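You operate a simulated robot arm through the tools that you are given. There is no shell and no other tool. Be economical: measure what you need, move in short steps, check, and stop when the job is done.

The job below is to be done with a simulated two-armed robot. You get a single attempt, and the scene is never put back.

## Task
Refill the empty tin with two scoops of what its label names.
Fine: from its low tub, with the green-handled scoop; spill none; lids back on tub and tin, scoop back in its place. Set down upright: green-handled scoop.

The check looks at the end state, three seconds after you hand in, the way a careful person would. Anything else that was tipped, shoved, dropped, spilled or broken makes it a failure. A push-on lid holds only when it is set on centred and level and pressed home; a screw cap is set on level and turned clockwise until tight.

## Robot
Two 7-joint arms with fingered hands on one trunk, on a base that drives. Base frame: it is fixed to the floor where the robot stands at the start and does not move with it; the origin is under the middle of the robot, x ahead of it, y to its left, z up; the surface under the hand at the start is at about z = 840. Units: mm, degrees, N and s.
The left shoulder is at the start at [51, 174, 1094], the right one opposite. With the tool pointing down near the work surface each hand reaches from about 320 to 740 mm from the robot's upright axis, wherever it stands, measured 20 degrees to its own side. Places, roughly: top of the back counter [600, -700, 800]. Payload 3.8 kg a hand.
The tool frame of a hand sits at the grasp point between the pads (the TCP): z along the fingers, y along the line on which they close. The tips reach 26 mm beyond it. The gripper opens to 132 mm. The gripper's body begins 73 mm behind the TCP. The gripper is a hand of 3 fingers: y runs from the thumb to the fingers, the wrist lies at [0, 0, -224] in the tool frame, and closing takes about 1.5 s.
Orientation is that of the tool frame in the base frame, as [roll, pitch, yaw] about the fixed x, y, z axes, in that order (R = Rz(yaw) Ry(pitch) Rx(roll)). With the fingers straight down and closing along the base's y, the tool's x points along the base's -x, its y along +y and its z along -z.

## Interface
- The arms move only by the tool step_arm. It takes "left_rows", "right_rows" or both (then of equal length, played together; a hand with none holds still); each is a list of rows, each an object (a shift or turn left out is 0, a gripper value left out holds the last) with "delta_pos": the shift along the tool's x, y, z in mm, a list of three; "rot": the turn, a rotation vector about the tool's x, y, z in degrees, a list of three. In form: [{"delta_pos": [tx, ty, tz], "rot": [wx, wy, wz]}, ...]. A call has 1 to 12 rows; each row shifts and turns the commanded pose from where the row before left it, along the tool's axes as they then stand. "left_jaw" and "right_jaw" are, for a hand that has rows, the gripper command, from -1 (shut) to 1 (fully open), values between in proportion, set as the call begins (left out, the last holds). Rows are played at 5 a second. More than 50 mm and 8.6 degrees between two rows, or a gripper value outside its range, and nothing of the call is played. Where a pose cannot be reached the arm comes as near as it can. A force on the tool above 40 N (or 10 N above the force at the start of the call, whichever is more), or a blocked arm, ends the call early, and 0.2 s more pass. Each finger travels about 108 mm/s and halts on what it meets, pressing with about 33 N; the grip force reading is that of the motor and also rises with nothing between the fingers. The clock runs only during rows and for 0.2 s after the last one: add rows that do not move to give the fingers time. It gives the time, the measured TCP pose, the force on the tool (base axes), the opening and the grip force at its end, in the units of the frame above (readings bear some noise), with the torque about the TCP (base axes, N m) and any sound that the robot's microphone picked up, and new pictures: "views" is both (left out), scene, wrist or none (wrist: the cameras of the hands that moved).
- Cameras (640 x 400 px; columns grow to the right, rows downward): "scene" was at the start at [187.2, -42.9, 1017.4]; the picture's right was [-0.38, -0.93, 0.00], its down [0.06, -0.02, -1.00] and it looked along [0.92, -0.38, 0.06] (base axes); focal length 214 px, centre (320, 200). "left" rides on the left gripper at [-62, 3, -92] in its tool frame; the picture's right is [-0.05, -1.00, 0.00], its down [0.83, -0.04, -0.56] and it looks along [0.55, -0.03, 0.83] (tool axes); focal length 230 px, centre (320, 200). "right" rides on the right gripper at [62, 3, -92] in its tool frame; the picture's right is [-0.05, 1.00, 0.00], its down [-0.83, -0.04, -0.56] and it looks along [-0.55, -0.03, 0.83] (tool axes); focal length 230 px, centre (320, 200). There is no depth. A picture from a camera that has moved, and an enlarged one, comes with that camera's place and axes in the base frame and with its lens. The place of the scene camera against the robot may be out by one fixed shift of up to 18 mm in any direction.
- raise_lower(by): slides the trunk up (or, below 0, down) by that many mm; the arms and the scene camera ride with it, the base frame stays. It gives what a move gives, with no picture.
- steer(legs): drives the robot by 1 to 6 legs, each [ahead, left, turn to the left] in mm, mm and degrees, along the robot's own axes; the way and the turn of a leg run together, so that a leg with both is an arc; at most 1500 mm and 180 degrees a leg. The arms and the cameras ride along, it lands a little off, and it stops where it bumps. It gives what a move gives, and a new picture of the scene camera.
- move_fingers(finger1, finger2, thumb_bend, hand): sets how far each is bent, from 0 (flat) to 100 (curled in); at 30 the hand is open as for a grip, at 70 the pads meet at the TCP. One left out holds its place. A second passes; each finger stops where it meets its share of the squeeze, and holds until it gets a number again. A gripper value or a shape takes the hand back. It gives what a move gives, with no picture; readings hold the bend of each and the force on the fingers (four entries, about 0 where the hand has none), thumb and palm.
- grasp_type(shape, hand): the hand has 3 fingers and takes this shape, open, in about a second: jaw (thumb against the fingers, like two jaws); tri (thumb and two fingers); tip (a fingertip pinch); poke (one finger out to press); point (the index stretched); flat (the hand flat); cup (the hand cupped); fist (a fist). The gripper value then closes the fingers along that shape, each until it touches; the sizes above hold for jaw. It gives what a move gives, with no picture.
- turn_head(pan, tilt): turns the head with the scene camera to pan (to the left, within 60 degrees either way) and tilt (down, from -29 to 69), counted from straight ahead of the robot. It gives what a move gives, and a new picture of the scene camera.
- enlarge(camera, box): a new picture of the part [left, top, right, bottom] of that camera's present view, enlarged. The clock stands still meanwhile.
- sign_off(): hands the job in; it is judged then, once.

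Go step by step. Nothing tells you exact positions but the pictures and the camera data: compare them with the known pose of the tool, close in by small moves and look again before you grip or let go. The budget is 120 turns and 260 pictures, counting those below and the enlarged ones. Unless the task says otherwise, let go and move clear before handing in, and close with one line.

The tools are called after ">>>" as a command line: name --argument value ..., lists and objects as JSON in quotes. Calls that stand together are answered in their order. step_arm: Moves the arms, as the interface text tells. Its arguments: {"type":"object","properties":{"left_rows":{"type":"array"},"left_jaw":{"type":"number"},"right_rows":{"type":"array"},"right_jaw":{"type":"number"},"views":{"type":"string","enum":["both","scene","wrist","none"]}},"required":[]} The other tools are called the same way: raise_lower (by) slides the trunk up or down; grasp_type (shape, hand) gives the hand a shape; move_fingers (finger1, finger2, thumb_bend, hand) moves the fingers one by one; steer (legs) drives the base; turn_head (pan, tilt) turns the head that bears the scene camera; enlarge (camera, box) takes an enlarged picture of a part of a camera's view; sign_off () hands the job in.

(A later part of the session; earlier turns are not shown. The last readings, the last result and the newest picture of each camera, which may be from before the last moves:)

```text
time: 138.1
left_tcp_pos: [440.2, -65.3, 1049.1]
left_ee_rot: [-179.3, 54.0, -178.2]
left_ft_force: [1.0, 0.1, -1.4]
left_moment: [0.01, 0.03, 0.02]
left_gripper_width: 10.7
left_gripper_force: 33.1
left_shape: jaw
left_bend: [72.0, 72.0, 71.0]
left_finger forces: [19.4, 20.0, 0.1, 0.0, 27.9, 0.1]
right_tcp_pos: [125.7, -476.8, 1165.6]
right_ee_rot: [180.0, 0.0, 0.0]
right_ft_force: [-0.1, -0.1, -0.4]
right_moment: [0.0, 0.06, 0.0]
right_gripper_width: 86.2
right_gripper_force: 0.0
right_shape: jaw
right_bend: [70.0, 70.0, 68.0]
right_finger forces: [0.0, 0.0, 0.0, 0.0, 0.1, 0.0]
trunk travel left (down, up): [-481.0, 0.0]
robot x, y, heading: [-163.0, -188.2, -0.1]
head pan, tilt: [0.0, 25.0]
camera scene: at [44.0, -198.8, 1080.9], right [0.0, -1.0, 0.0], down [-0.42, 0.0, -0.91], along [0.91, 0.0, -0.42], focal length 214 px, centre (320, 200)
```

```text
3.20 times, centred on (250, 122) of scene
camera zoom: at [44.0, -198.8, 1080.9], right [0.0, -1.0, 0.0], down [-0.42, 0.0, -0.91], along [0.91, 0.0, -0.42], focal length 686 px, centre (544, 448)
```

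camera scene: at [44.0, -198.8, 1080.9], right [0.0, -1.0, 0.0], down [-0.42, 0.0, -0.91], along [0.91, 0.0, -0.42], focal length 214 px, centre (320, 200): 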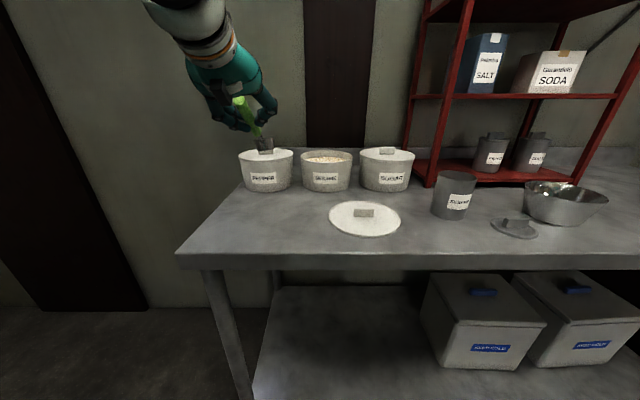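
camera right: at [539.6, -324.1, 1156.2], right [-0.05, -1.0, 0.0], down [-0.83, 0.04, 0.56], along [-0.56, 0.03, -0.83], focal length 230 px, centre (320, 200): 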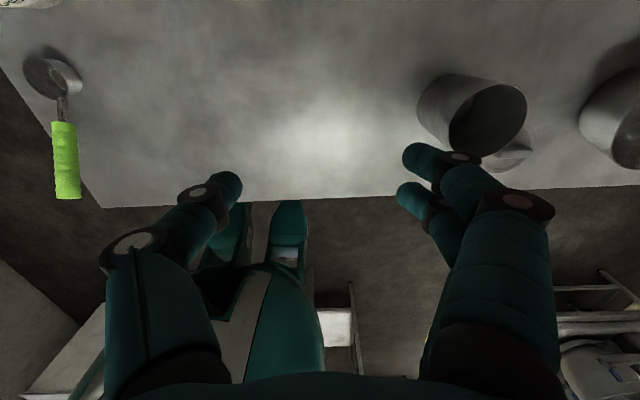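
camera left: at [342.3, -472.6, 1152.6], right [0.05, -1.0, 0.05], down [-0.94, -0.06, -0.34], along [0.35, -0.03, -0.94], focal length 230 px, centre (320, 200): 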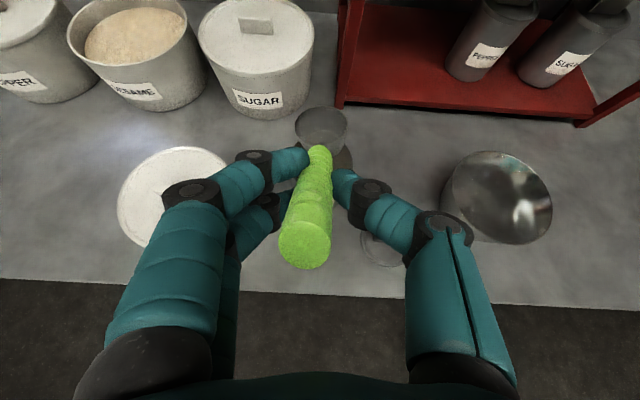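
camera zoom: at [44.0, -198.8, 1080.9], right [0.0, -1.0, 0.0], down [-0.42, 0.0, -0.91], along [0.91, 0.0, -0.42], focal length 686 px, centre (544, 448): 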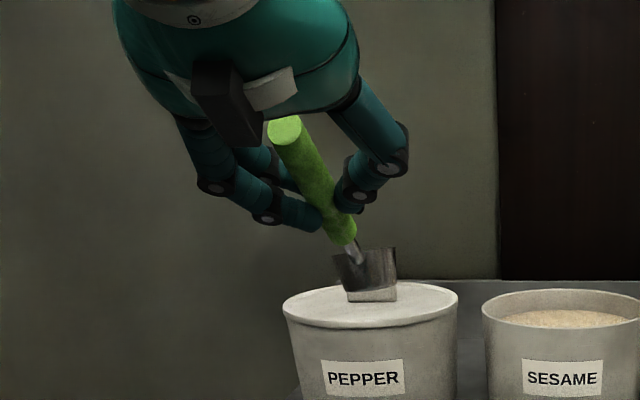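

>>> step_arm --left_rows '[{"rot": [-1.5, 0, -1.1]}, {"delta_pos": [0, 23, 0], "rot": [0, -6.5, 0]}, {"delta_pos": [-1, 24, 1.5]}, {"delta_pos": [35, 0, 19.7]}, {"delta_pos": [35, 0, 19.7]}, {"delta_pos": [34, 0, 19.3]}, {}]' --views "both"

>>> enlarge --camera "scene" --box '[150, 110, 310, 230]'

>>> enlarge --camera "left" --box '[240, 60, 400, 180]'

```text
time: 139.7
left_tcp_pos: [438.9, -17.7, 928.7]
left_ee_rot: [-179.0, 60.5, -175.9]
left_ft_force: [0.7, 0.2, -0.9]
left_moment: [0.01, 0.05, 0.0]
left_gripper_width: 10.8
left_gripper_force: 33.6
left_shape: jaw
left_bend: [72.0, 72.0, 71.0]
left_finger forces: [19.7, 21.1, 0.0, 0.0, 29.4, 0.1]
right_tcp_pos: [126.7, -477.0, 1164.8]
right_ee_rot: [179.8, 0.1, -0.1]
right_ft_force: [-0.5, 0.6, -0.3]
right_moment: [0.0, -0.01, 0.0]
right_gripper_width: 85.9
right_gripper_force: 0.0
right_shape: jaw
right_bend: [70.0, 70.0, 68.0]
right_finger forces: [0.0, 0.1, 0.1, 0.0, 0.0, 0.0]
trunk travel left (down, up): [-481.0, 0.0]
robot x, y, heading: [-162.9, -189.0, 0.0]
head pan, tilt: [0.0, 25.0]
camera scene: at [44.0, -197.2, 1080.6], right [0.0, -1.0, 0.0], down [-0.42, 0.0, -0.91], along [0.91, 0.0, -0.42], focal length 214 px, centre (320, 200)
camera left: at [389.4, -15.8, 1027.7], right [0.08, -1.0, 0.05], down [-0.89, -0.1, -0.45], along [0.45, -0.01, -0.89], focal length 230 px, centre (320, 200)
```

scene: 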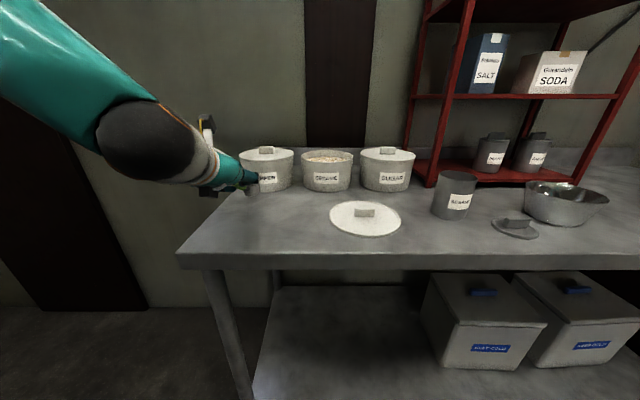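
left: 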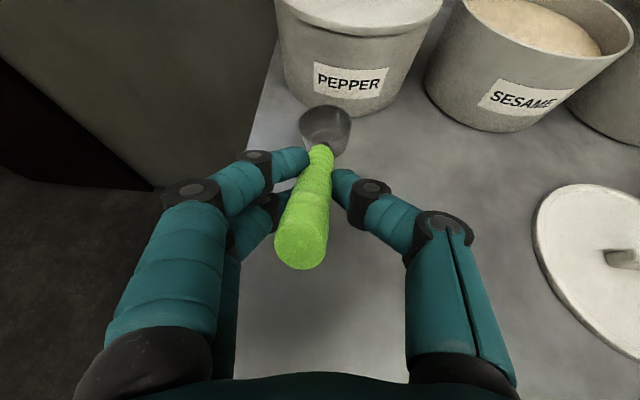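

```text
3.33 times, centred on (230, 170) of scene
camera zoom: at [44.0, -197.2, 1080.6], right [0.0, -1.0, 0.0], down [-0.42, 0.0, -0.91], along [0.91, 0.0, -0.42], focal length 715 px, centre (620, 300)
```

zoom: 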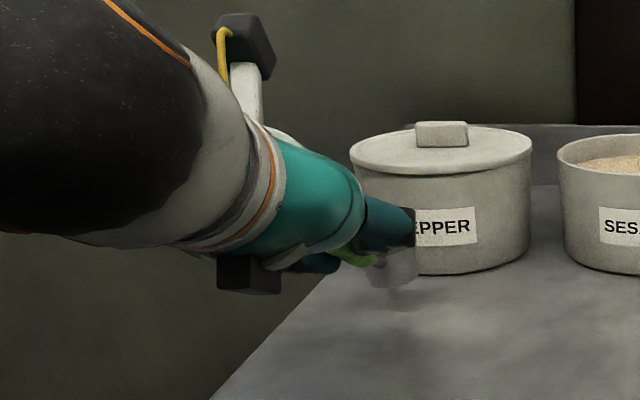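

```text
3.33 times, centred on (320, 120) of left
camera zoom: at [389.4, -15.8, 1027.7], right [0.08, -1.0, 0.05], down [-0.89, -0.1, -0.45], along [0.45, -0.01, -0.89], focal length 767 px, centre (320, 467)
```

zoom: 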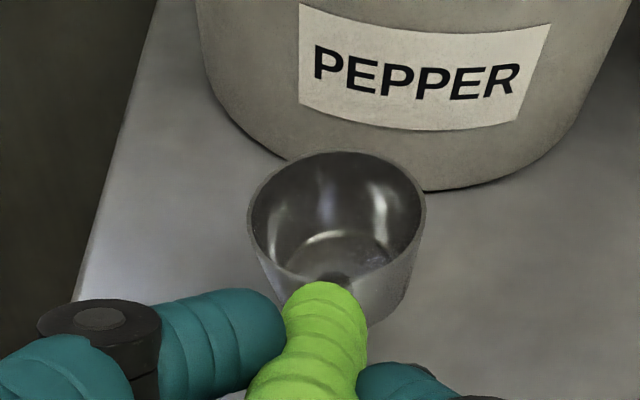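

>>> step_arm --left_rows '[{"delta_pos": [-1.5, 2, 2.7], "rot": [0, -2, 0]}, {"delta_pos": [8.9, 0, 4.6]}, {"delta_pos": [7.1, 0, 3.7]}, {"delta_pos": [1.8, 0, 0.9]}, {"delta_pos": [1.8, 0, 0.9]}, {}]' --views "wrist"

>>> enlarge --camera "scene" --box '[200, 140, 300, 215]'

```text
time: 141.1
left_tcp_pos: [436.8, -27.7, 909.7]
left_ee_rot: [-179.4, 62.2, -176.1]
left_ft_force: [0.3, -0.5, -0.9]
left_moment: [0.0, 0.02, -0.02]
left_gripper_width: 11.1
left_gripper_force: 33.0
left_shape: jaw
left_bend: [72.0, 72.0, 71.0]
left_finger forces: [18.4, 20.6, 0.1, 0.0, 28.9, 0.0]
left hand out of reach, approached as far as the arm can: row 1, 2
right_tcp_pos: [125.4, -478.2, 1164.4]
right_ee_rot: [-179.9, 0.1, -0.1]
right_ft_force: [0.5, 0.8, 0.1]
right_moment: [0.03, 0.02, 0.02]
right_gripper_width: 86.0
right_gripper_force: 0.1
right_shape: jaw
right_bend: [70.0, 70.0, 68.0]
right_finger forces: [0.0, 0.0, 0.0, 0.1, 0.0, 0.0]
trunk travel left (down, up): [-481.0, 0.0]
robot x, y, heading: [-166.0, -189.7, 0.2]
head pan, tilt: [0.0, 25.0]
camera left: at [383.4, -25.9, 1006.4], right [0.08, -1.0, 0.05], down [-0.87, -0.1, -0.48], along [0.48, -0.01, -0.88], focal length 230 px, centre (320, 200)
```

left: 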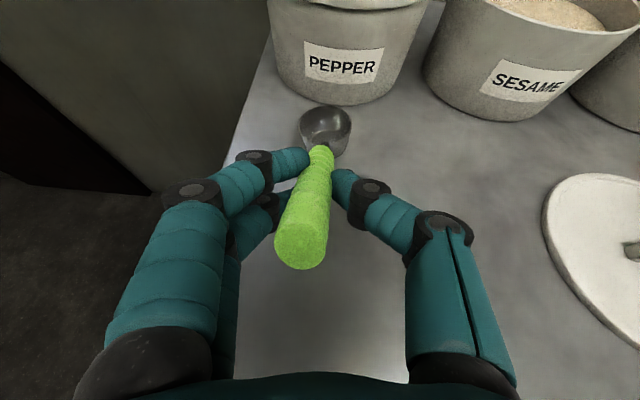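

```text
5.33 times, centred on (250, 178) of scene
camera zoom: at [44.0, -199.0, 1080.6], right [0.0, -1.0, 0.0], down [-0.42, 0.0, -0.91], along [0.91, 0.0, -0.42], focal length 1144 px, centre (693, 320)
```

zoom: 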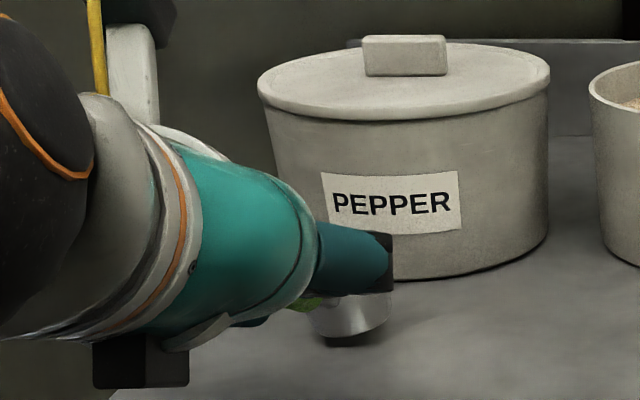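

The flat hand pose meets a limit here; I'll lift a little, drive 50 mm closer, and redo the lowering.

>>> step_arm --left_rows '[{"delta_pos": [-17, 0, -9]}, {"delta_pos": [-17, 0, -9]}, {}]' --views "none"

>>> steer --legs '[[50, 0, 0], [0, -20, 0]]'

>>> step_arm --left_rows '[{"delta_pos": [11, 16, -22]}, {"delta_pos": [11, 16, -22]}, {}]' --views "wrist"

```text
time: 141.9
left_tcp_pos: [436.2, -26.7, 948.0]
left_ee_rot: [-179.2, 62.5, -176.2]
left_ft_force: [0.2, 0.7, -1.0]
left_moment: [-0.02, 0.06, -0.01]
left_gripper_width: 11.2
left_gripper_force: 32.9
left_shape: jaw
left_bend: [72.0, 72.0, 71.0]
left_finger forces: [18.4, 20.5, 0.1, 0.1, 28.8, 0.0]
right_tcp_pos: [126.6, -479.3, 1164.0]
right_ee_rot: [-179.8, 0.1, 0.0]
right_ft_force: [-0.1, 0.1, -0.1]
right_moment: [0.0, 0.02, 0.0]
right_gripper_width: 85.9
right_gripper_force: 0.2
right_shape: jaw
right_bend: [70.0, 70.0, 68.0]
right_finger forces: [0.1, 0.0, 0.0, 0.1, 0.0, 0.0]
trunk travel left (down, up): [-481.0, 0.0]
robot x, y, heading: [-165.0, -187.4, -0.2]
head pan, tilt: [0.0, 25.0]
```

```text
time: 143.3
left_tcp_pos: [485.5, -45.2, 948.1]
left_ee_rot: [-179.0, 62.4, -176.1]
left_ft_force: [0.1, -0.2, 0.0]
left_moment: [0.02, 0.05, 0.02]
left_gripper_width: 11.2
left_gripper_force: 33.2
left_shape: jaw
left_bend: [72.0, 72.0, 71.0]
left_finger forces: [20.2, 20.8, 0.0, 0.1, 29.6, 0.0]
right_tcp_pos: [175.0, -497.2, 1165.4]
right_ee_rot: [180.0, 0.1, -0.1]
right_ft_force: [0.5, 0.0, -0.1]
right_moment: [-0.02, -0.03, 0.02]
right_gripper_width: 86.1
right_gripper_force: 0.0
right_shape: jaw
right_bend: [70.0, 70.0, 68.0]
right_finger forces: [0.0, 0.0, 0.0, 0.0, 0.0, 0.0]
trunk travel left (down, up): [-481.0, 0.0]
robot x, y, heading: [-115.6, -207.8, -0.1]
head pan, tilt: [0.0, 25.0]
camera scene: at [93.5, -218.0, 1080.8], right [0.0, -1.0, 0.0], down [-0.42, 0.0, -0.91], along [0.91, 0.0, -0.42], focal length 214 px, centre (320, 200)
```

scene: 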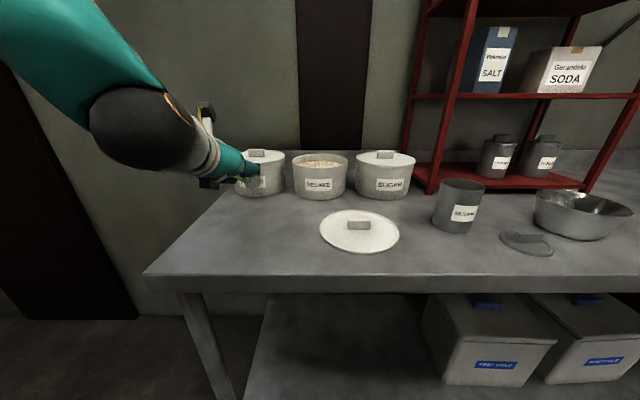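

```text
time: 144.1
left_tcp_pos: [436.7, -31.6, 954.1]
left_ee_rot: [-179.9, 62.1, -176.1]
left_ft_force: [-0.4, 0.3, -0.8]
left_moment: [0.02, 0.05, 0.02]
left_gripper_width: 10.9
left_gripper_force: 33.3
left_shape: jaw
left_bend: [72.0, 72.0, 71.0]
left_finger forces: [19.4, 20.4, 0.0, 0.0, 29.2, 0.0]
left hand out of reach, approached as far as the arm can: row 2
right_tcp_pos: [175.9, -497.3, 1165.3]
right_ee_rot: [180.0, 0.1, -0.1]
right_ft_force: [0.3, -0.3, 0.5]
right_moment: [0.01, -0.01, 0.01]
right_gripper_width: 85.9
right_gripper_force: 0.0
right_shape: jaw
right_bend: [70.0, 70.0, 68.0]
right_finger forces: [0.1, 0.0, 0.0, 0.0, 0.0, 0.1]
trunk travel left (down, up): [-481.0, 0.0]
robot x, y, heading: [-113.0, -205.7, -0.0]
head pan, tilt: [0.0, 25.0]
camera left: at [384.7, -30.8, 1051.5], right [0.09, -0.99, 0.05], down [-0.87, -0.1, -0.47], along [0.48, 0.0, -0.88], focal length 230 px, centre (320, 200)
```

left: 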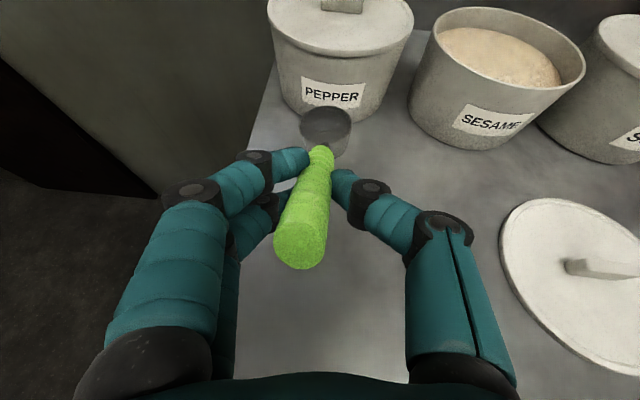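

The limit is in the outward direction; I'll drive left so the scoop's place is nearer to the robot's middle.

>>> steer --legs '[[0, 80, 0]]'

>>> step_arm --left_rows '[{"delta_pos": [0, -20, 0]}, {"delta_pos": [0, -20, 0]}, {"delta_pos": [0, -24, 0]}, {"delta_pos": [17, 0, 10]}, {}]' --views "wrist"

```text
time: 145.5
left_tcp_pos: [436.9, 48.6, 954.9]
left_ee_rot: [-179.8, 62.0, -176.2]
left_ft_force: [-1.1, 0.4, -1.3]
left_moment: [-0.01, 0.02, -0.01]
left_gripper_width: 10.9
left_gripper_force: 33.0
left_shape: jaw
left_bend: [72.0, 72.0, 71.0]
left_finger forces: [19.3, 20.2, 0.0, 0.1, 29.2, 0.1]
right_tcp_pos: [175.9, -418.7, 1164.4]
right_ee_rot: [-179.9, 0.1, 0.0]
right_ft_force: [-0.1, -0.3, -0.3]
right_moment: [-0.01, 0.01, 0.02]
right_gripper_width: 86.0
right_gripper_force: 0.1
right_shape: jaw
right_bend: [70.0, 70.0, 68.0]
right_finger forces: [0.0, 0.1, 0.0, 0.1, 0.1, 0.0]
trunk travel left (down, up): [-481.0, 0.0]
robot x, y, heading: [-111.5, -127.0, 0.0]
head pan, tilt: [0.0, 25.0]
camera scene: at [93.9, -139.0, 1080.6], right [0.0, -1.0, 0.0], down [-0.42, 0.0, -0.91], along [0.91, 0.0, -0.42], focal length 214 px, centre (320, 200)
```

scene: 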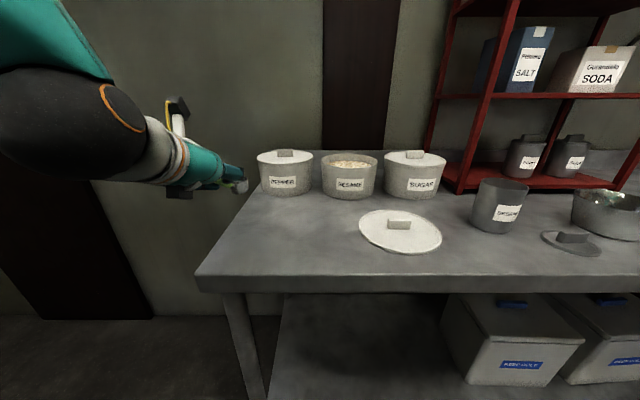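

```text
time: 146.7
left_tcp_pos: [442.0, -15.9, 935.6]
left_ee_rot: [-180.0, 62.2, -176.2]
left_ft_force: [-0.2, -0.5, -1.0]
left_moment: [0.01, 0.06, -0.03]
left_gripper_width: 11.1
left_gripper_force: 33.3
left_shape: jaw
left_bend: [72.0, 72.0, 71.0]
left_finger forces: [19.3, 19.9, 0.0, 0.0, 28.9, 0.0]
right_tcp_pos: [175.9, -418.5, 1165.4]
right_ee_rot: [-179.9, 0.1, -0.2]
right_ft_force: [-0.1, 0.2, 0.1]
right_moment: [-0.01, 0.01, 0.03]
right_gripper_width: 86.0
right_gripper_force: 0.3
right_shape: jaw
right_bend: [70.0, 70.0, 68.0]
right_finger forces: [0.0, 0.1, 0.0, 0.1, 0.0, 0.0]
trunk travel left (down, up): [-481.0, 0.0]
robot x, y, heading: [-113.5, -126.5, -0.0]
head pan, tilt: [0.0, 25.0]
camera left: at [389.7, -15.9, 1032.4], right [0.09, -0.99, 0.05], down [-0.87, -0.1, -0.48], along [0.48, 0.0, -0.88], focal length 230 px, centre (320, 200)
```

left: 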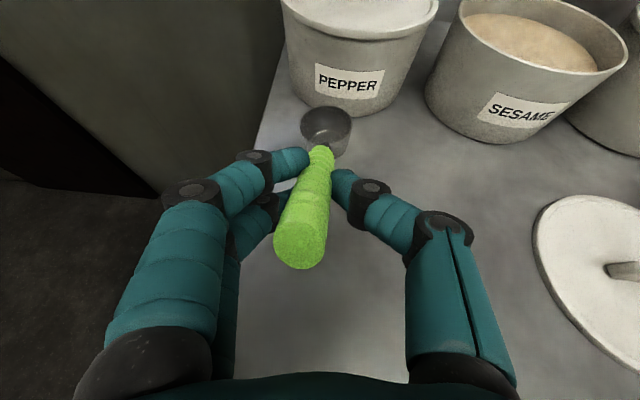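

>>> step_arm --left_rows '[{"delta_pos": [9.7, 1, 5.1]}, {"delta_pos": [9.7, 1, 5.1]}, {"delta_pos": [3.5, 0, 1.9]}, {}]' --views "none"

>>> enlarge --camera "left" --box '[260, 70, 380, 160]'

>>> enlarge --camera "scene" --box '[180, 150, 300, 230]'

```text
time: 147.7
left_tcp_pos: [441.7, -14.8, 909.4]
left_ee_rot: [-179.8, 62.2, -176.2]
left_ft_force: [0.8, -0.3, -1.0]
left_moment: [-0.01, 0.04, -0.04]
left_gripper_width: 11.2
left_gripper_force: 33.1
left_shape: jaw
left_bend: [72.0, 72.0, 71.0]
left_finger forces: [19.3, 19.9, 0.1, 0.0, 28.8, 0.0]
right_tcp_pos: [174.2, -418.1, 1165.8]
right_ee_rot: [-179.9, 0.2, -0.1]
right_ft_force: [-0.2, 0.0, 0.5]
right_moment: [-0.01, -0.02, 0.01]
right_gripper_width: 86.0
right_gripper_force: 0.1
right_shape: jaw
right_bend: [70.0, 70.0, 68.0]
right_finger forces: [0.0, 0.0, 0.1, 0.1, 0.0, 0.0]
trunk travel left (down, up): [-481.0, 0.0]
robot x, y, heading: [-113.5, -130.6, -0.1]
head pan, tilt: [0.0, 25.0]
```

```text
4.44 times, centred on (320, 115) of left
camera zoom: at [389.4, -13.7, 1006.4], right [0.09, -0.99, 0.05], down [-0.87, -0.1, -0.48], along [0.48, 0.0, -0.88], focal length 1022 px, centre (320, 578)
```

zoom: 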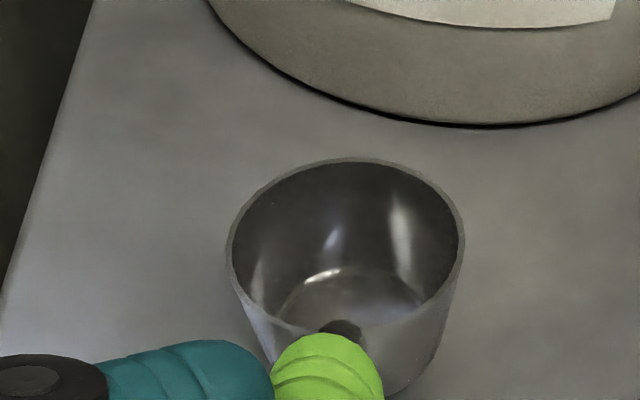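

```text
5.00 times, centred on (240, 190) of scene
camera zoom: at [93.9, -139.0, 1080.6], right [0.0, -1.0, 0.0], down [-0.42, 0.0, -0.91], along [0.91, 0.0, -0.42], focal length 1072 px, centre (720, 250)
```

zoom: 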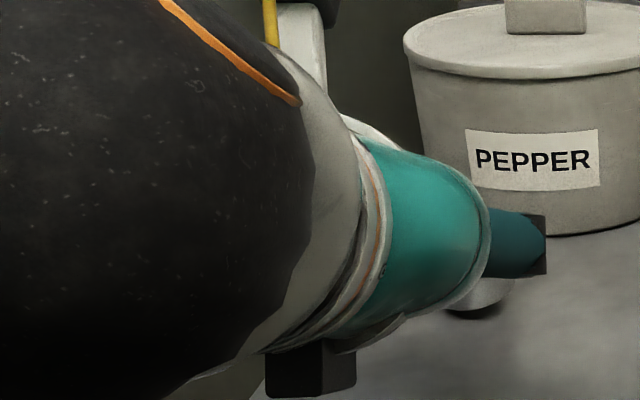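

The cup looks level now. Lowering in small steps to contact.

>>> step_arm --left_rows '[{"delta_pos": [1.8, 0, 0.9]}, {"delta_pos": [1.8, 0, 0.9]}, {"delta_pos": [1.3, 0, 0.7]}, {"delta_pos": [0.9, 0, 0.5]}, {}]' --views "none"

>>> step_arm --left_rows '[{"delta_pos": [0.9, 0, 0.5]}, {"delta_pos": [0.9, 0, 0.5]}, {}]' --views "none"

```text
time: 148.9
left_tcp_pos: [441.1, -13.1, 903.8]
left_ee_rot: [-179.8, 62.1, -176.2]
left_ft_force: [-0.8, 0.9, 1.1]
left_moment: [0.05, -0.03, -0.03]
left_gripper_width: 11.1
left_gripper_force: 33.6
left_shape: jaw
left_bend: [72.0, 72.0, 71.0]
left_finger forces: [19.6, 18.0, 0.0, 0.1, 28.6, 0.0]
right_tcp_pos: [175.8, -418.9, 1164.2]
right_ee_rot: [-180.0, 0.0, -0.1]
right_ft_force: [0.5, 0.4, -0.4]
right_moment: [-0.01, 0.0, -0.02]
right_gripper_width: 86.2
right_gripper_force: 0.1
right_shape: jaw
right_bend: [70.0, 70.0, 68.0]
right_finger forces: [0.1, 0.0, 0.1, 0.0, 0.1, 0.0]
trunk travel left (down, up): [-481.0, 0.0]
robot x, y, heading: [-113.0, -129.8, -0.1]
head pan, tilt: [0.0, 25.0]
```

```text
time: 149.7
left_tcp_pos: [442.2, -15.6, 901.4]
left_ee_rot: [-179.9, 62.2, -176.2]
left_ft_force: [-2.1, -0.8, 1.4]
left_moment: [0.06, -0.13, 0.05]
left_gripper_width: 11.1
left_gripper_force: 33.0
left_shape: jaw
left_bend: [72.0, 72.0, 71.0]
left_finger forces: [20.3, 17.4, 0.0, 0.0, 29.0, 0.0]
right_tcp_pos: [175.5, -418.0, 1165.7]
right_ee_rot: [-179.9, 0.1, -0.1]
right_ft_force: [0.6, -0.1, 0.3]
right_moment: [0.03, -0.02, 0.02]
right_gripper_width: 86.3
right_gripper_force: 0.0
right_shape: jaw
right_bend: [70.0, 70.0, 68.0]
right_finger forces: [0.0, 0.1, 0.1, 0.1, 0.0, 0.0]
trunk travel left (down, up): [-481.0, 0.0]
robot x, y, heading: [-116.7, -131.9, -0.1]
head pan, tilt: [0.0, 25.0]
```

Contact made. Opening the hand and checking before withdrawing.

>>> step_arm --left_rows '[{}, {}, {}, {}, {}, {}]' --left_jaw 0.2 --views "wrist"

>>> enlarge --camera "left" --box '[240, 70, 400, 190]'

```text
time: 151.1
left_tcp_pos: [441.9, -15.3, 900.2]
left_ee_rot: [-179.7, 62.1, -176.0]
left_ft_force: [-0.6, 0.0, -0.9]
left_moment: [-0.02, -0.03, -0.02]
left_gripper_width: 78.8
left_gripper_force: 0.1
left_shape: jaw
left_bend: [71.0, 71.0, 71.0]
left_finger forces: [0.0, 0.0, 0.0, 0.0, 0.1, 0.0]
right_tcp_pos: [175.1, -419.2, 1164.0]
right_ee_rot: [-180.0, 0.0, 0.0]
right_ft_force: [-0.4, 0.7, -0.4]
right_moment: [-0.03, -0.04, 0.01]
right_gripper_width: 86.0
right_gripper_force: 0.1
right_shape: jaw
right_bend: [70.0, 70.0, 68.0]
right_finger forces: [0.0, 0.0, 0.0, 0.0, 0.0, 0.1]
trunk travel left (down, up): [-481.0, 0.0]
robot x, y, heading: [-112.0, -132.5, 0.0]
head pan, tilt: [0.0, 25.0]
camera left: at [389.6, -13.7, 997.6], right [0.09, -0.99, 0.05], down [-0.87, -0.1, -0.47], along [0.48, 0.0, -0.88], focal length 230 px, centre (320, 200)
```

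left: 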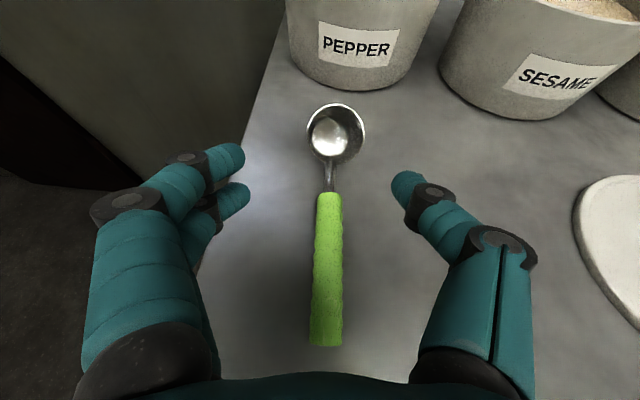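

```text
3.33 times, centred on (320, 130) of left
camera zoom: at [389.6, -13.7, 997.6], right [0.09, -0.99, 0.05], down [-0.87, -0.1, -0.47], along [0.48, 0.0, -0.88], focal length 767 px, centre (320, 433)
```

zoom: 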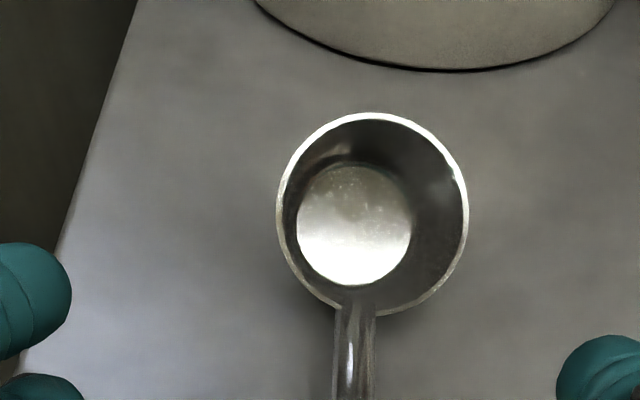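

The scoop tipped back onto its handle when released, so it must be stood up again. First I'll lift the hand clear and test how far it can be pitched past vertical.

>>> step_arm --left_rows '[{"delta_pos": [-35, 0, -19]}, {"delta_pos": [-35, 0, -19]}, {"delta_pos": [-35, 0, -19]}, {"rot": [0, 8.5, 0]}, {"rot": [0, 8.5, 0]}, {"rot": [0, 8.5, 0]}, {"rot": [0, 8.5, 0]}, {"rot": [0, 8.5, 0]}, {"rot": [0, 8.5, 0]}, {"rot": [0, 8.5, 0]}, {"rot": [0, 2.7, 0]}]' --views "none"

>>> step_arm --left_rows '[{"rot": [0, 8.5, 0]}, {"rot": [0, 8.5, 0]}, {"rot": [0, 8.5, 0]}, {"rot": [0, 8.5, 0]}, {"rot": [0, 8.5, 0]}, {}]' --views "scene"

```text
time: 153.5
left_tcp_pos: [440.7, -15.1, 1019.9]
left_ee_rot: [-179.7, -0.3, -176.3]
left_ft_force: [0.6, 0.1, 0.1]
left_moment: [-0.04, 0.0, 0.0]
left_gripper_width: 78.8
left_gripper_force: 0.0
left_shape: jaw
left_bend: [71.0, 71.0, 71.0]
left_finger forces: [0.0, 0.0, 0.0, 0.0, 0.0, 0.0]
right_tcp_pos: [176.3, -417.9, 1165.6]
right_ee_rot: [-179.8, 0.2, -0.1]
right_ft_force: [-0.1, -0.3, 0.2]
right_moment: [-0.01, 0.01, 0.03]
right_gripper_width: 85.8
right_gripper_force: 0.0
right_shape: jaw
right_bend: [70.0, 70.0, 68.0]
right_finger forces: [0.0, 0.0, 0.0, 0.1, 0.0, 0.0]
trunk travel left (down, up): [-481.0, 0.0]
robot x, y, heading: [-117.5, -129.6, -0.1]
head pan, tilt: [0.0, 25.0]
```

```text
time: 154.9
left_tcp_pos: [428.1, -12.6, 1025.4]
left_ee_rot: [-179.8, -25.3, -176.3]
left_ft_force: [-0.6, -0.2, 0.2]
left_moment: [0.0, 0.02, -0.01]
left_gripper_width: 78.6
left_gripper_force: 0.2
left_shape: jaw
left_bend: [71.0, 71.0, 71.0]
left_finger forces: [0.1, 0.0, 0.1, 0.0, 0.1, 0.0]
left hand out of reach, approached as far as the arm can: row 3, 4, 5
right_tcp_pos: [176.1, -418.3, 1164.1]
right_ee_rot: [179.9, 0.1, 0.0]
right_ft_force: [0.5, 0.2, -0.4]
right_moment: [0.02, -0.06, -0.02]
right_gripper_width: 86.1
right_gripper_force: 0.2
right_shape: jaw
right_bend: [70.0, 70.0, 68.0]
right_finger forces: [0.0, 0.1, 0.0, 0.1, 0.0, 0.0]
trunk travel left (down, up): [-481.0, 0.0]
robot x, y, heading: [-113.4, -124.5, 0.0]
head pan, tilt: [0.0, 25.0]
camera scene: at [93.8, -138.8, 1080.6], right [0.0, -1.0, 0.0], down [-0.42, 0.0, -0.91], along [0.91, 0.0, -0.42], focal length 214 px, centre (320, 200)
```

scene: 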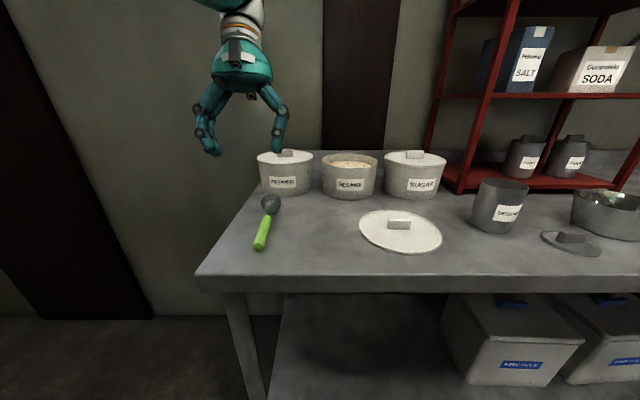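

25° past vertical was reached, apparently limited by distance. I'll drive closer and test again near the scoop.

>>> steer --legs '[[165, 0, 0]]'

>>> step_arm --left_rows '[{"delta_pos": [40, 0, 15]}, {"delta_pos": [40, 0, 15]}, {"delta_pos": [40, 0, 15]}, {"rot": [0, 8.5, 0]}, {"rot": [0, 8.5, 0]}, {}]' --views "both"

```text
time: 156.3
left_tcp_pos: [593.8, -13.1, 1024.5]
left_ee_rot: [-179.8, -25.4, -176.3]
left_ft_force: [0.5, 1.2, 0.3]
left_moment: [0.04, 0.02, -0.01]
left_gripper_width: 78.9
left_gripper_force: 0.1
left_shape: jaw
left_bend: [71.0, 71.0, 71.0]
left_finger forces: [0.0, 0.0, 0.0, 0.0, 0.1, 0.0]
right_tcp_pos: [341.6, -417.7, 1165.3]
right_ee_rot: [-180.0, 0.1, 0.0]
right_ft_force: [0.4, -0.1, 0.2]
right_moment: [-0.02, 0.02, -0.01]
right_gripper_width: 85.7
right_gripper_force: 0.0
right_shape: jaw
right_bend: [70.0, 70.0, 68.0]
right_finger forces: [0.1, 0.1, 0.0, 0.0, 0.0, 0.0]
trunk travel left (down, up): [-481.0, 0.0]
robot x, y, heading: [54.1, -129.7, 0.0]
head pan, tilt: [0.0, 25.0]
camera scene: at [259.1, -138.9, 1080.8], right [0.0, -1.0, 0.0], down [-0.42, 0.0, -0.91], along [0.91, 0.0, -0.42], focal length 214 px, centre (320, 200)
```

scene: 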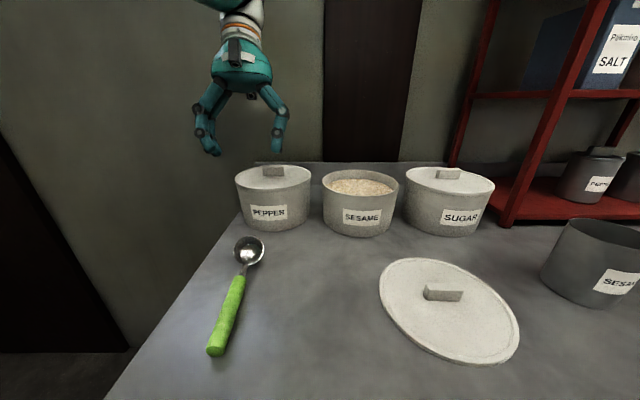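

```text
time: 157.8
left_tcp_pos: [465.3, -20.3, 1034.4]
left_ee_rot: [-179.8, -42.5, -176.4]
left_ft_force: [1.0, 0.9, -0.3]
left_moment: [0.05, 0.02, -0.03]
left_gripper_width: 79.2
left_gripper_force: 0.0
left_shape: jaw
left_bend: [71.0, 71.0, 71.0]
left_finger forces: [0.0, 0.0, 0.0, 0.0, 0.0, 0.1]
right_tcp_pos: [341.1, -418.7, 1164.4]
right_ee_rot: [180.0, 0.1, -0.1]
right_ft_force: [-0.1, -0.8, -1.0]
right_moment: [-0.05, 0.01, -0.01]
right_gripper_width: 85.8
right_gripper_force: 0.0
right_shape: jaw
right_bend: [70.0, 70.0, 68.0]
right_finger forces: [0.0, 0.0, 0.0, 0.1, 0.1, 0.1]
trunk travel left (down, up): [-481.0, 0.0]
robot x, y, heading: [49.0, -125.9, -0.2]
head pan, tilt: [0.0, 25.0]
camera scene: at [258.8, -138.5, 1080.7], right [0.0, -1.0, 0.0], down [-0.42, 0.0, -0.91], along [0.91, 0.0, -0.42], focal length 214 px, centre (320, 200)
camera left: at [573.4, -9.6, 1060.7], right [0.1, -0.99, -0.03], down [-0.23, -0.06, 0.97], along [-0.97, -0.09, -0.24], focal length 230 px, centre (320, 200)
```

scene: 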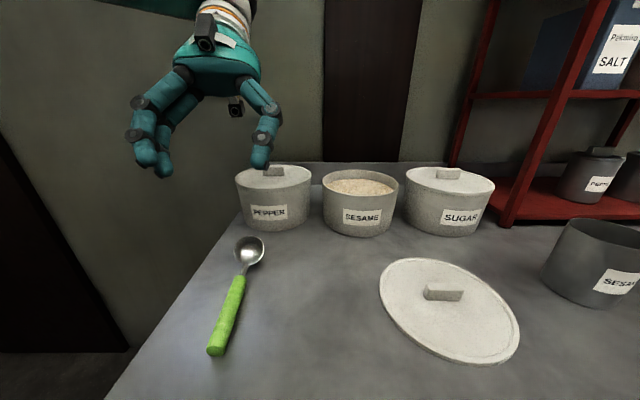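
left: 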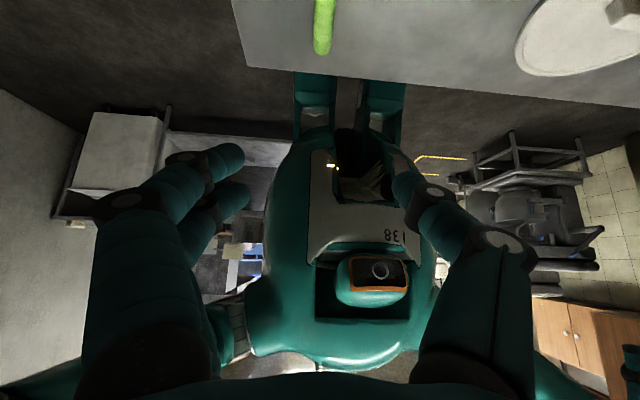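

The hand can pitch 42° past vertical here. I'll return to vertical above the fallen scoop's handle and look.

>>> step_arm --left_rows '[{"rot": [0, -8.5, 0]}, {"rot": [0, -8.5, 0]}, {"rot": [0, -8.5, 0]}, {"rot": [0, -8.5, 0]}, {"rot": [0, -8.5, 0]}, {"delta_pos": [20, 0, 35]}, {"delta_pos": [20, 0, 35]}, {}]' --left_jaw 0.0 --views "wrist"

```text
time: 159.6
left_tcp_pos: [426.3, -23.3, 964.6]
left_ee_rot: [-179.8, 0.2, -176.4]
left_ft_force: [0.4, 0.7, -0.7]
left_moment: [-0.01, -0.02, -0.01]
left_gripper_width: 66.7
left_gripper_force: 0.0
left_shape: jaw
left_bend: [73.0, 73.0, 70.0]
left_finger forces: [0.0, 0.1, 0.1, 0.1, 0.1, 0.0]
right_tcp_pos: [340.4, -417.4, 1164.9]
right_ee_rot: [-179.9, 0.0, -0.1]
right_ft_force: [0.1, -0.2, -0.2]
right_moment: [0.0, -0.02, -0.01]
right_gripper_width: 85.7
right_gripper_force: 0.0
right_shape: jaw
right_bend: [70.0, 70.0, 68.0]
right_finger forces: [0.0, 0.0, 0.0, 0.0, 0.1, 0.0]
trunk travel left (down, up): [-481.0, 0.0]
robot x, y, heading: [49.8, -129.5, 0.4]
head pan, tilt: [0.0, 25.0]
camera left: at [487.7, -14.7, 1056.6], right [0.12, -0.99, 0.0], down [-0.83, -0.1, 0.55], along [-0.55, -0.07, -0.83], focal length 230 px, centre (320, 200)
```

left: 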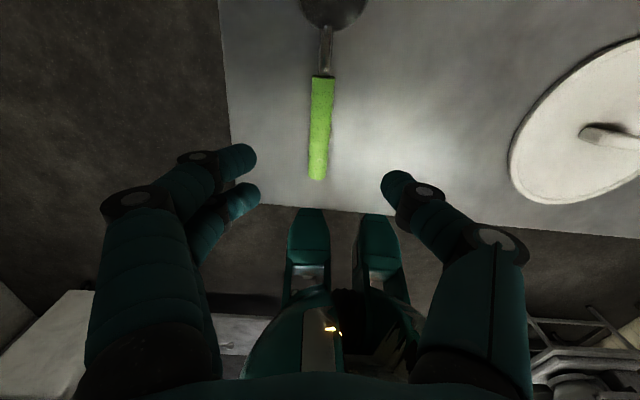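

The handle lies centred near [423,-22,854], in line with the hand. I'll descend with the fingertips just above the counter and grip across it.

>>> step_arm --left_rows '[{"delta_pos": [-4, 1, 35]}, {"delta_pos": [0, 0, 35]}, {"delta_pos": [0, 0, 15]}, {"delta_pos": [0, 0, 5]}, {"delta_pos": [0, 0, 3]}, {}]' --views "wrist"

```text
time: 160.9
left_tcp_pos: [430.0, -21.6, 871.3]
left_ee_rot: [-179.8, 0.0, -176.4]
left_ft_force: [0.0, 0.5, 0.1]
left_moment: [-0.02, 0.01, -0.03]
left_gripper_width: 66.8
left_gripper_force: 0.0
left_shape: jaw
left_bend: [73.0, 73.0, 70.0]
left_finger forces: [0.0, 0.0, 0.0, 0.0, 0.0, 0.0]
right_tcp_pos: [340.1, -418.7, 1164.9]
right_ee_rot: [-180.0, 0.2, -0.2]
right_ft_force: [0.4, 0.3, 0.9]
right_moment: [0.01, 0.04, 0.02]
right_gripper_width: 86.1
right_gripper_force: 0.0
right_shape: jaw
right_bend: [70.0, 70.0, 68.0]
right_finger forces: [0.0, 0.0, 0.0, 0.0, 0.0, 0.1]
trunk travel left (down, up): [-481.0, 0.0]
robot x, y, heading: [49.8, -128.6, -0.1]
head pan, tilt: [0.0, 25.0]
camera left: at [492.0, -14.0, 963.6], right [0.12, -0.99, 0.0], down [-0.83, -0.1, 0.55], along [-0.55, -0.07, -0.83], focal length 230 px, centre (320, 200)
```

left: 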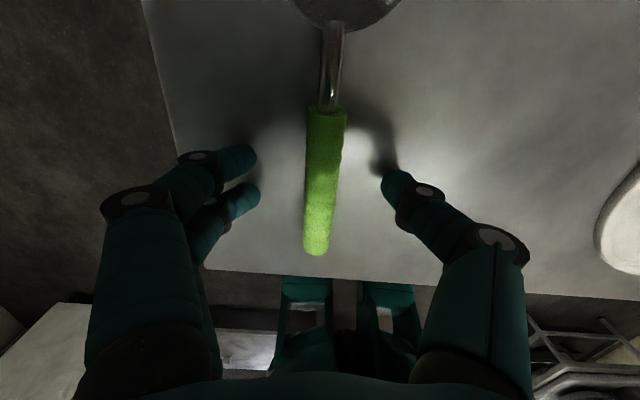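

>>> step_arm --left_rows '[{}, {}, {}, {}, {}, {}, {}, {}]' --left_jaw -1 --views "none"

>>> step_arm --left_rows '[{"delta_pos": [0, 0, -15]}, {"delta_pos": [0, 0, -30]}, {"delta_pos": [0, 0, -40]}, {"delta_pos": [0, 0, -30]}, {}]' --views "both"

>>> enlarge --camera "scene" --box '[140, 100, 340, 260]'

```text
time: 162.8
left_tcp_pos: [430.9, -22.5, 871.5]
left_ee_rot: [-179.9, 0.1, -176.4]
left_ft_force: [0.4, 0.4, 0.2]
left_moment: [-0.02, 0.0, -0.05]
left_gripper_width: 15.8
left_gripper_force: 32.9
left_shape: jaw
left_bend: [72.0, 72.0, 70.0]
left_finger forces: [14.7, 14.8, 0.0, 0.1, 29.6, 0.0]
right_tcp_pos: [342.2, -417.5, 1164.7]
right_ee_rot: [180.0, 0.1, -0.1]
right_ft_force: [-0.2, -0.6, 0.0]
right_moment: [-0.01, 0.02, -0.01]
right_gripper_width: 85.8
right_gripper_force: 0.1
right_shape: jaw
right_bend: [70.0, 70.0, 68.0]
right_finger forces: [0.0, 0.1, 0.1, 0.0, 0.0, 0.0]
trunk travel left (down, up): [-481.0, 0.0]
robot x, y, heading: [58.7, -129.8, -0.0]
head pan, tilt: [0.0, 25.0]
```

```text
time: 163.9
left_tcp_pos: [430.1, -22.7, 986.7]
left_ee_rot: [-180.0, 0.1, -176.3]
left_ft_force: [0.3, 0.0, -1.2]
left_moment: [0.0, 0.03, 0.01]
left_gripper_width: 16.1
left_gripper_force: 33.1
left_shape: jaw
left_bend: [72.0, 72.0, 70.0]
left_finger forces: [14.7, 14.8, 0.1, 0.0, 29.6, 0.1]
right_tcp_pos: [340.9, -418.3, 1164.9]
right_ee_rot: [-180.0, 0.1, 0.0]
right_ft_force: [0.2, 0.9, 0.0]
right_moment: [-0.01, -0.02, 0.0]
right_gripper_width: 86.1
right_gripper_force: 0.1
right_shape: jaw
right_bend: [70.0, 70.0, 68.0]
right_finger forces: [0.0, 0.0, 0.0, 0.0, 0.0, 0.0]
trunk travel left (down, up): [-481.0, 0.0]
robot x, y, heading: [53.5, -128.3, -0.2]
head pan, tilt: [0.0, 25.0]
camera scene: at [259.2, -138.8, 1080.5], right [0.0, -1.0, 0.0], down [-0.42, 0.0, -0.91], along [0.91, 0.0, -0.42], focal length 214 px, centre (320, 200)
camera left: at [491.1, -13.3, 1079.0], right [0.12, -0.99, 0.0], down [-0.83, -0.1, 0.55], along [-0.55, -0.07, -0.83], focal length 230 px, centre (320, 200)
```

scene: 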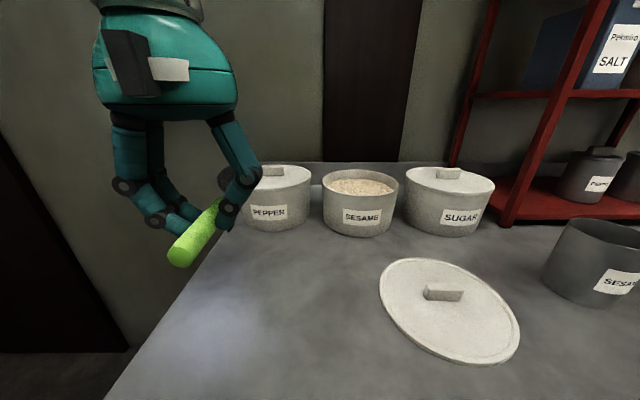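
left: 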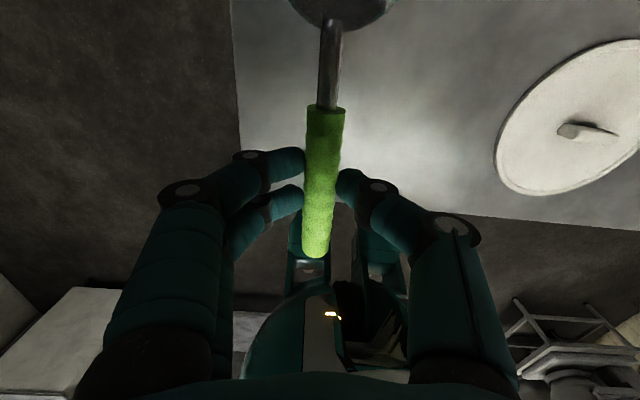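

```text
2.50 times, centred on (240, 180) of scene
camera zoom: at [259.2, -138.8, 1080.5], right [0.0, -1.0, 0.0], down [-0.42, 0.0, -0.91], along [0.91, 0.0, -0.42], focal length 536 px, centre (520, 250)
```

zoom: 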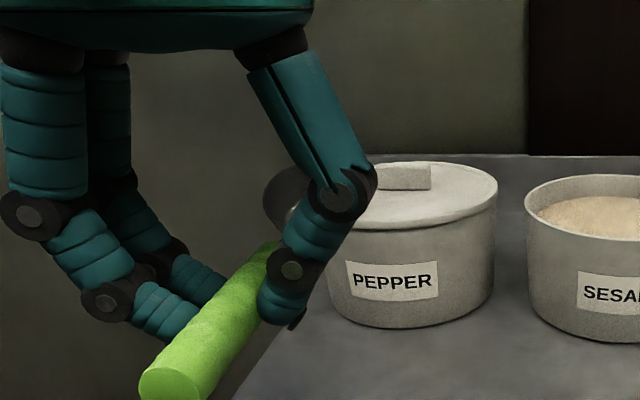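

Firm grip. Now pitching the scoop nose-down about 41° to bring its cup level.

>>> step_arm --left_rows '[{"delta_pos": [-15, 0, 0], "rot": [0, 8.3, 0]}, {"delta_pos": [-15, 0, 0], "rot": [0, 8.3, 0]}, {"rot": [0, 8.3, 0]}, {"rot": [0, 8.3, 0]}, {"rot": [0, 8.3, 0]}, {}]' --views "both"

>>> enlarge --camera "scene" --box '[140, 100, 340, 260]'

```text
time: 165.3
left_tcp_pos: [460.1, -20.1, 984.7]
left_ee_rot: [-179.8, -41.5, -176.4]
left_ft_force: [-0.1, -0.5, -0.3]
left_moment: [0.0, 0.0, -0.04]
left_gripper_width: 15.9
left_gripper_force: 34.0
left_shape: jaw
left_bend: [72.0, 72.0, 70.0]
left_finger forces: [14.8, 14.8, 0.0, 0.0, 29.5, 0.1]
right_tcp_pos: [341.7, -418.0, 1165.9]
right_ee_rot: [179.9, 0.2, 0.0]
right_ft_force: [0.5, 0.5, 0.6]
right_moment: [0.01, -0.01, 0.01]
right_gripper_width: 86.1
right_gripper_force: 0.0
right_shape: jaw
right_bend: [70.0, 70.0, 68.0]
right_finger forces: [0.0, 0.0, 0.1, 0.0, 0.0, 0.0]
trunk travel left (down, up): [-481.0, 0.0]
robot x, y, heading: [49.7, -129.9, 0.1]
head pan, tilt: [0.0, 25.0]
camera scene: at [258.9, -138.8, 1080.7], right [0.0, -1.0, 0.0], down [-0.42, 0.0, -0.91], along [0.91, 0.0, -0.42], focal length 214 px, centre (320, 200)
camera left: at [566.8, -9.5, 1012.6], right [0.1, -0.99, -0.03], down [-0.25, -0.06, 0.97], along [-0.96, -0.09, -0.26], focal length 230 px, centre (320, 200)
```

scene: 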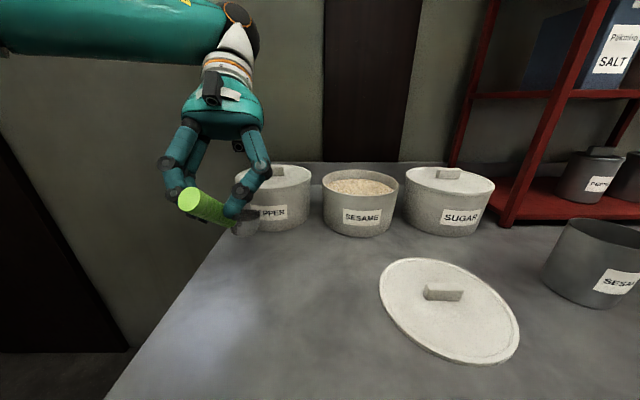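
left: 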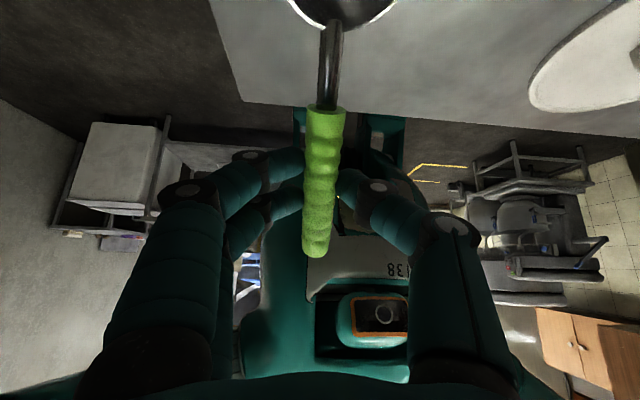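

```text
2.50 times, centred on (240, 180) of scene
camera zoom: at [258.9, -138.8, 1080.7], right [0.0, -1.0, 0.0], down [-0.42, 0.0, -0.91], along [0.91, 0.0, -0.42], focal length 536 px, centre (520, 250)
```

zoom: 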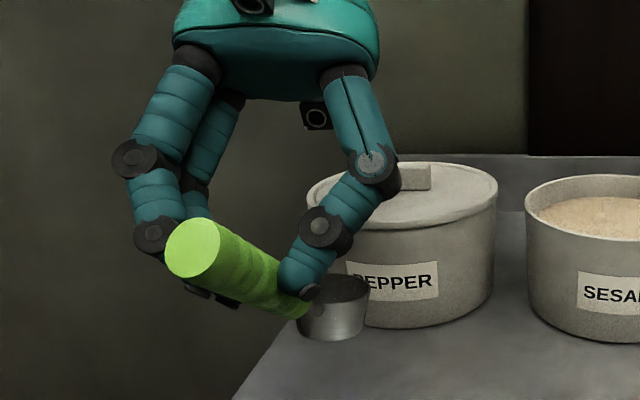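

>>> enlarge --camera "scene" --box '[225, 195, 305, 250]'

```text
7.27 times, centred on (265, 222) of scene
camera zoom: at [258.9, -138.8, 1080.7], right [0.0, -1.0, 0.0], down [-0.42, 0.0, -0.91], along [0.91, 0.0, -0.42], focal length 1560 px, centre (720, 36)
```

zoom: 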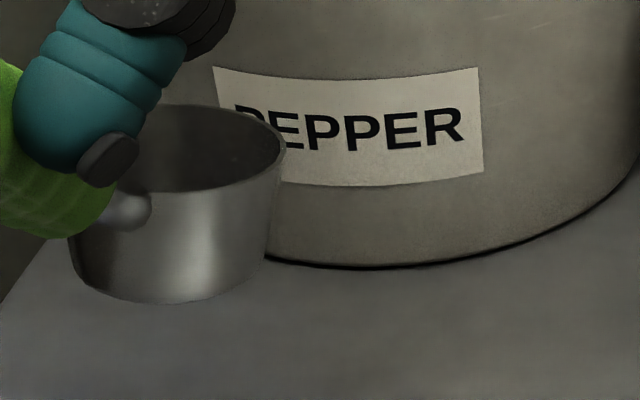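

The cup seems about 2–3° nose-down; I'll correct and lower toward the counter.

>>> step_arm --left_rows '[{"delta_pos": [-2.7, 0, -2.2], "rot": [0, -2.5, 0]}, {"delta_pos": [-13.8, 0, 17.1]}, {"delta_pos": [-13.8, 0, 17.1]}, {"delta_pos": [-12.5, 0, 15.5]}, {}]' --views "none"

>>> enlarge --camera "scene" --box '[220, 215, 300, 270]'

```text
time: 166.6
left_tcp_pos: [464.0, -19.5, 920.4]
left_ee_rot: [-179.8, -38.9, -176.4]
left_ft_force: [0.4, -0.9, 1.0]
left_moment: [-0.02, -0.02, -0.01]
left_gripper_width: 16.1
left_gripper_force: 32.6
left_shape: jaw
left_bend: [72.0, 72.0, 70.0]
left_finger forces: [14.9, 15.0, 0.0, 0.1, 29.8, 0.1]
right_tcp_pos: [340.8, -418.8, 1164.4]
right_ee_rot: [-179.9, 0.1, 0.0]
right_ft_force: [-0.7, 0.1, 0.4]
right_moment: [0.03, -0.03, -0.03]
right_gripper_width: 85.9
right_gripper_force: 0.1
right_shape: jaw
right_bend: [70.0, 70.0, 68.0]
right_finger forces: [0.0, 0.0, 0.0, 0.0, 0.1, 0.1]
trunk travel left (down, up): [-481.0, 0.0]
robot x, y, heading: [51.5, -131.2, 0.1]
head pan, tilt: [0.0, 25.0]
```

```text
7.27 times, centred on (260, 242) of scene
camera zoom: at [259.0, -138.9, 1080.7], right [0.0, -1.0, 0.0], down [-0.42, 0.0, -0.91], along [0.91, 0.0, -0.42], focal length 1560 px, centre (756, -109)
```

zoom: 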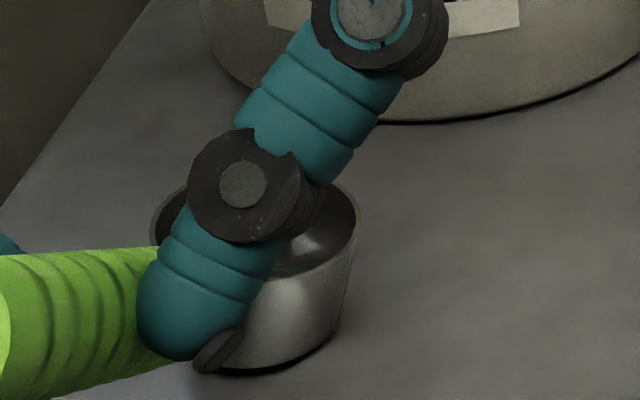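

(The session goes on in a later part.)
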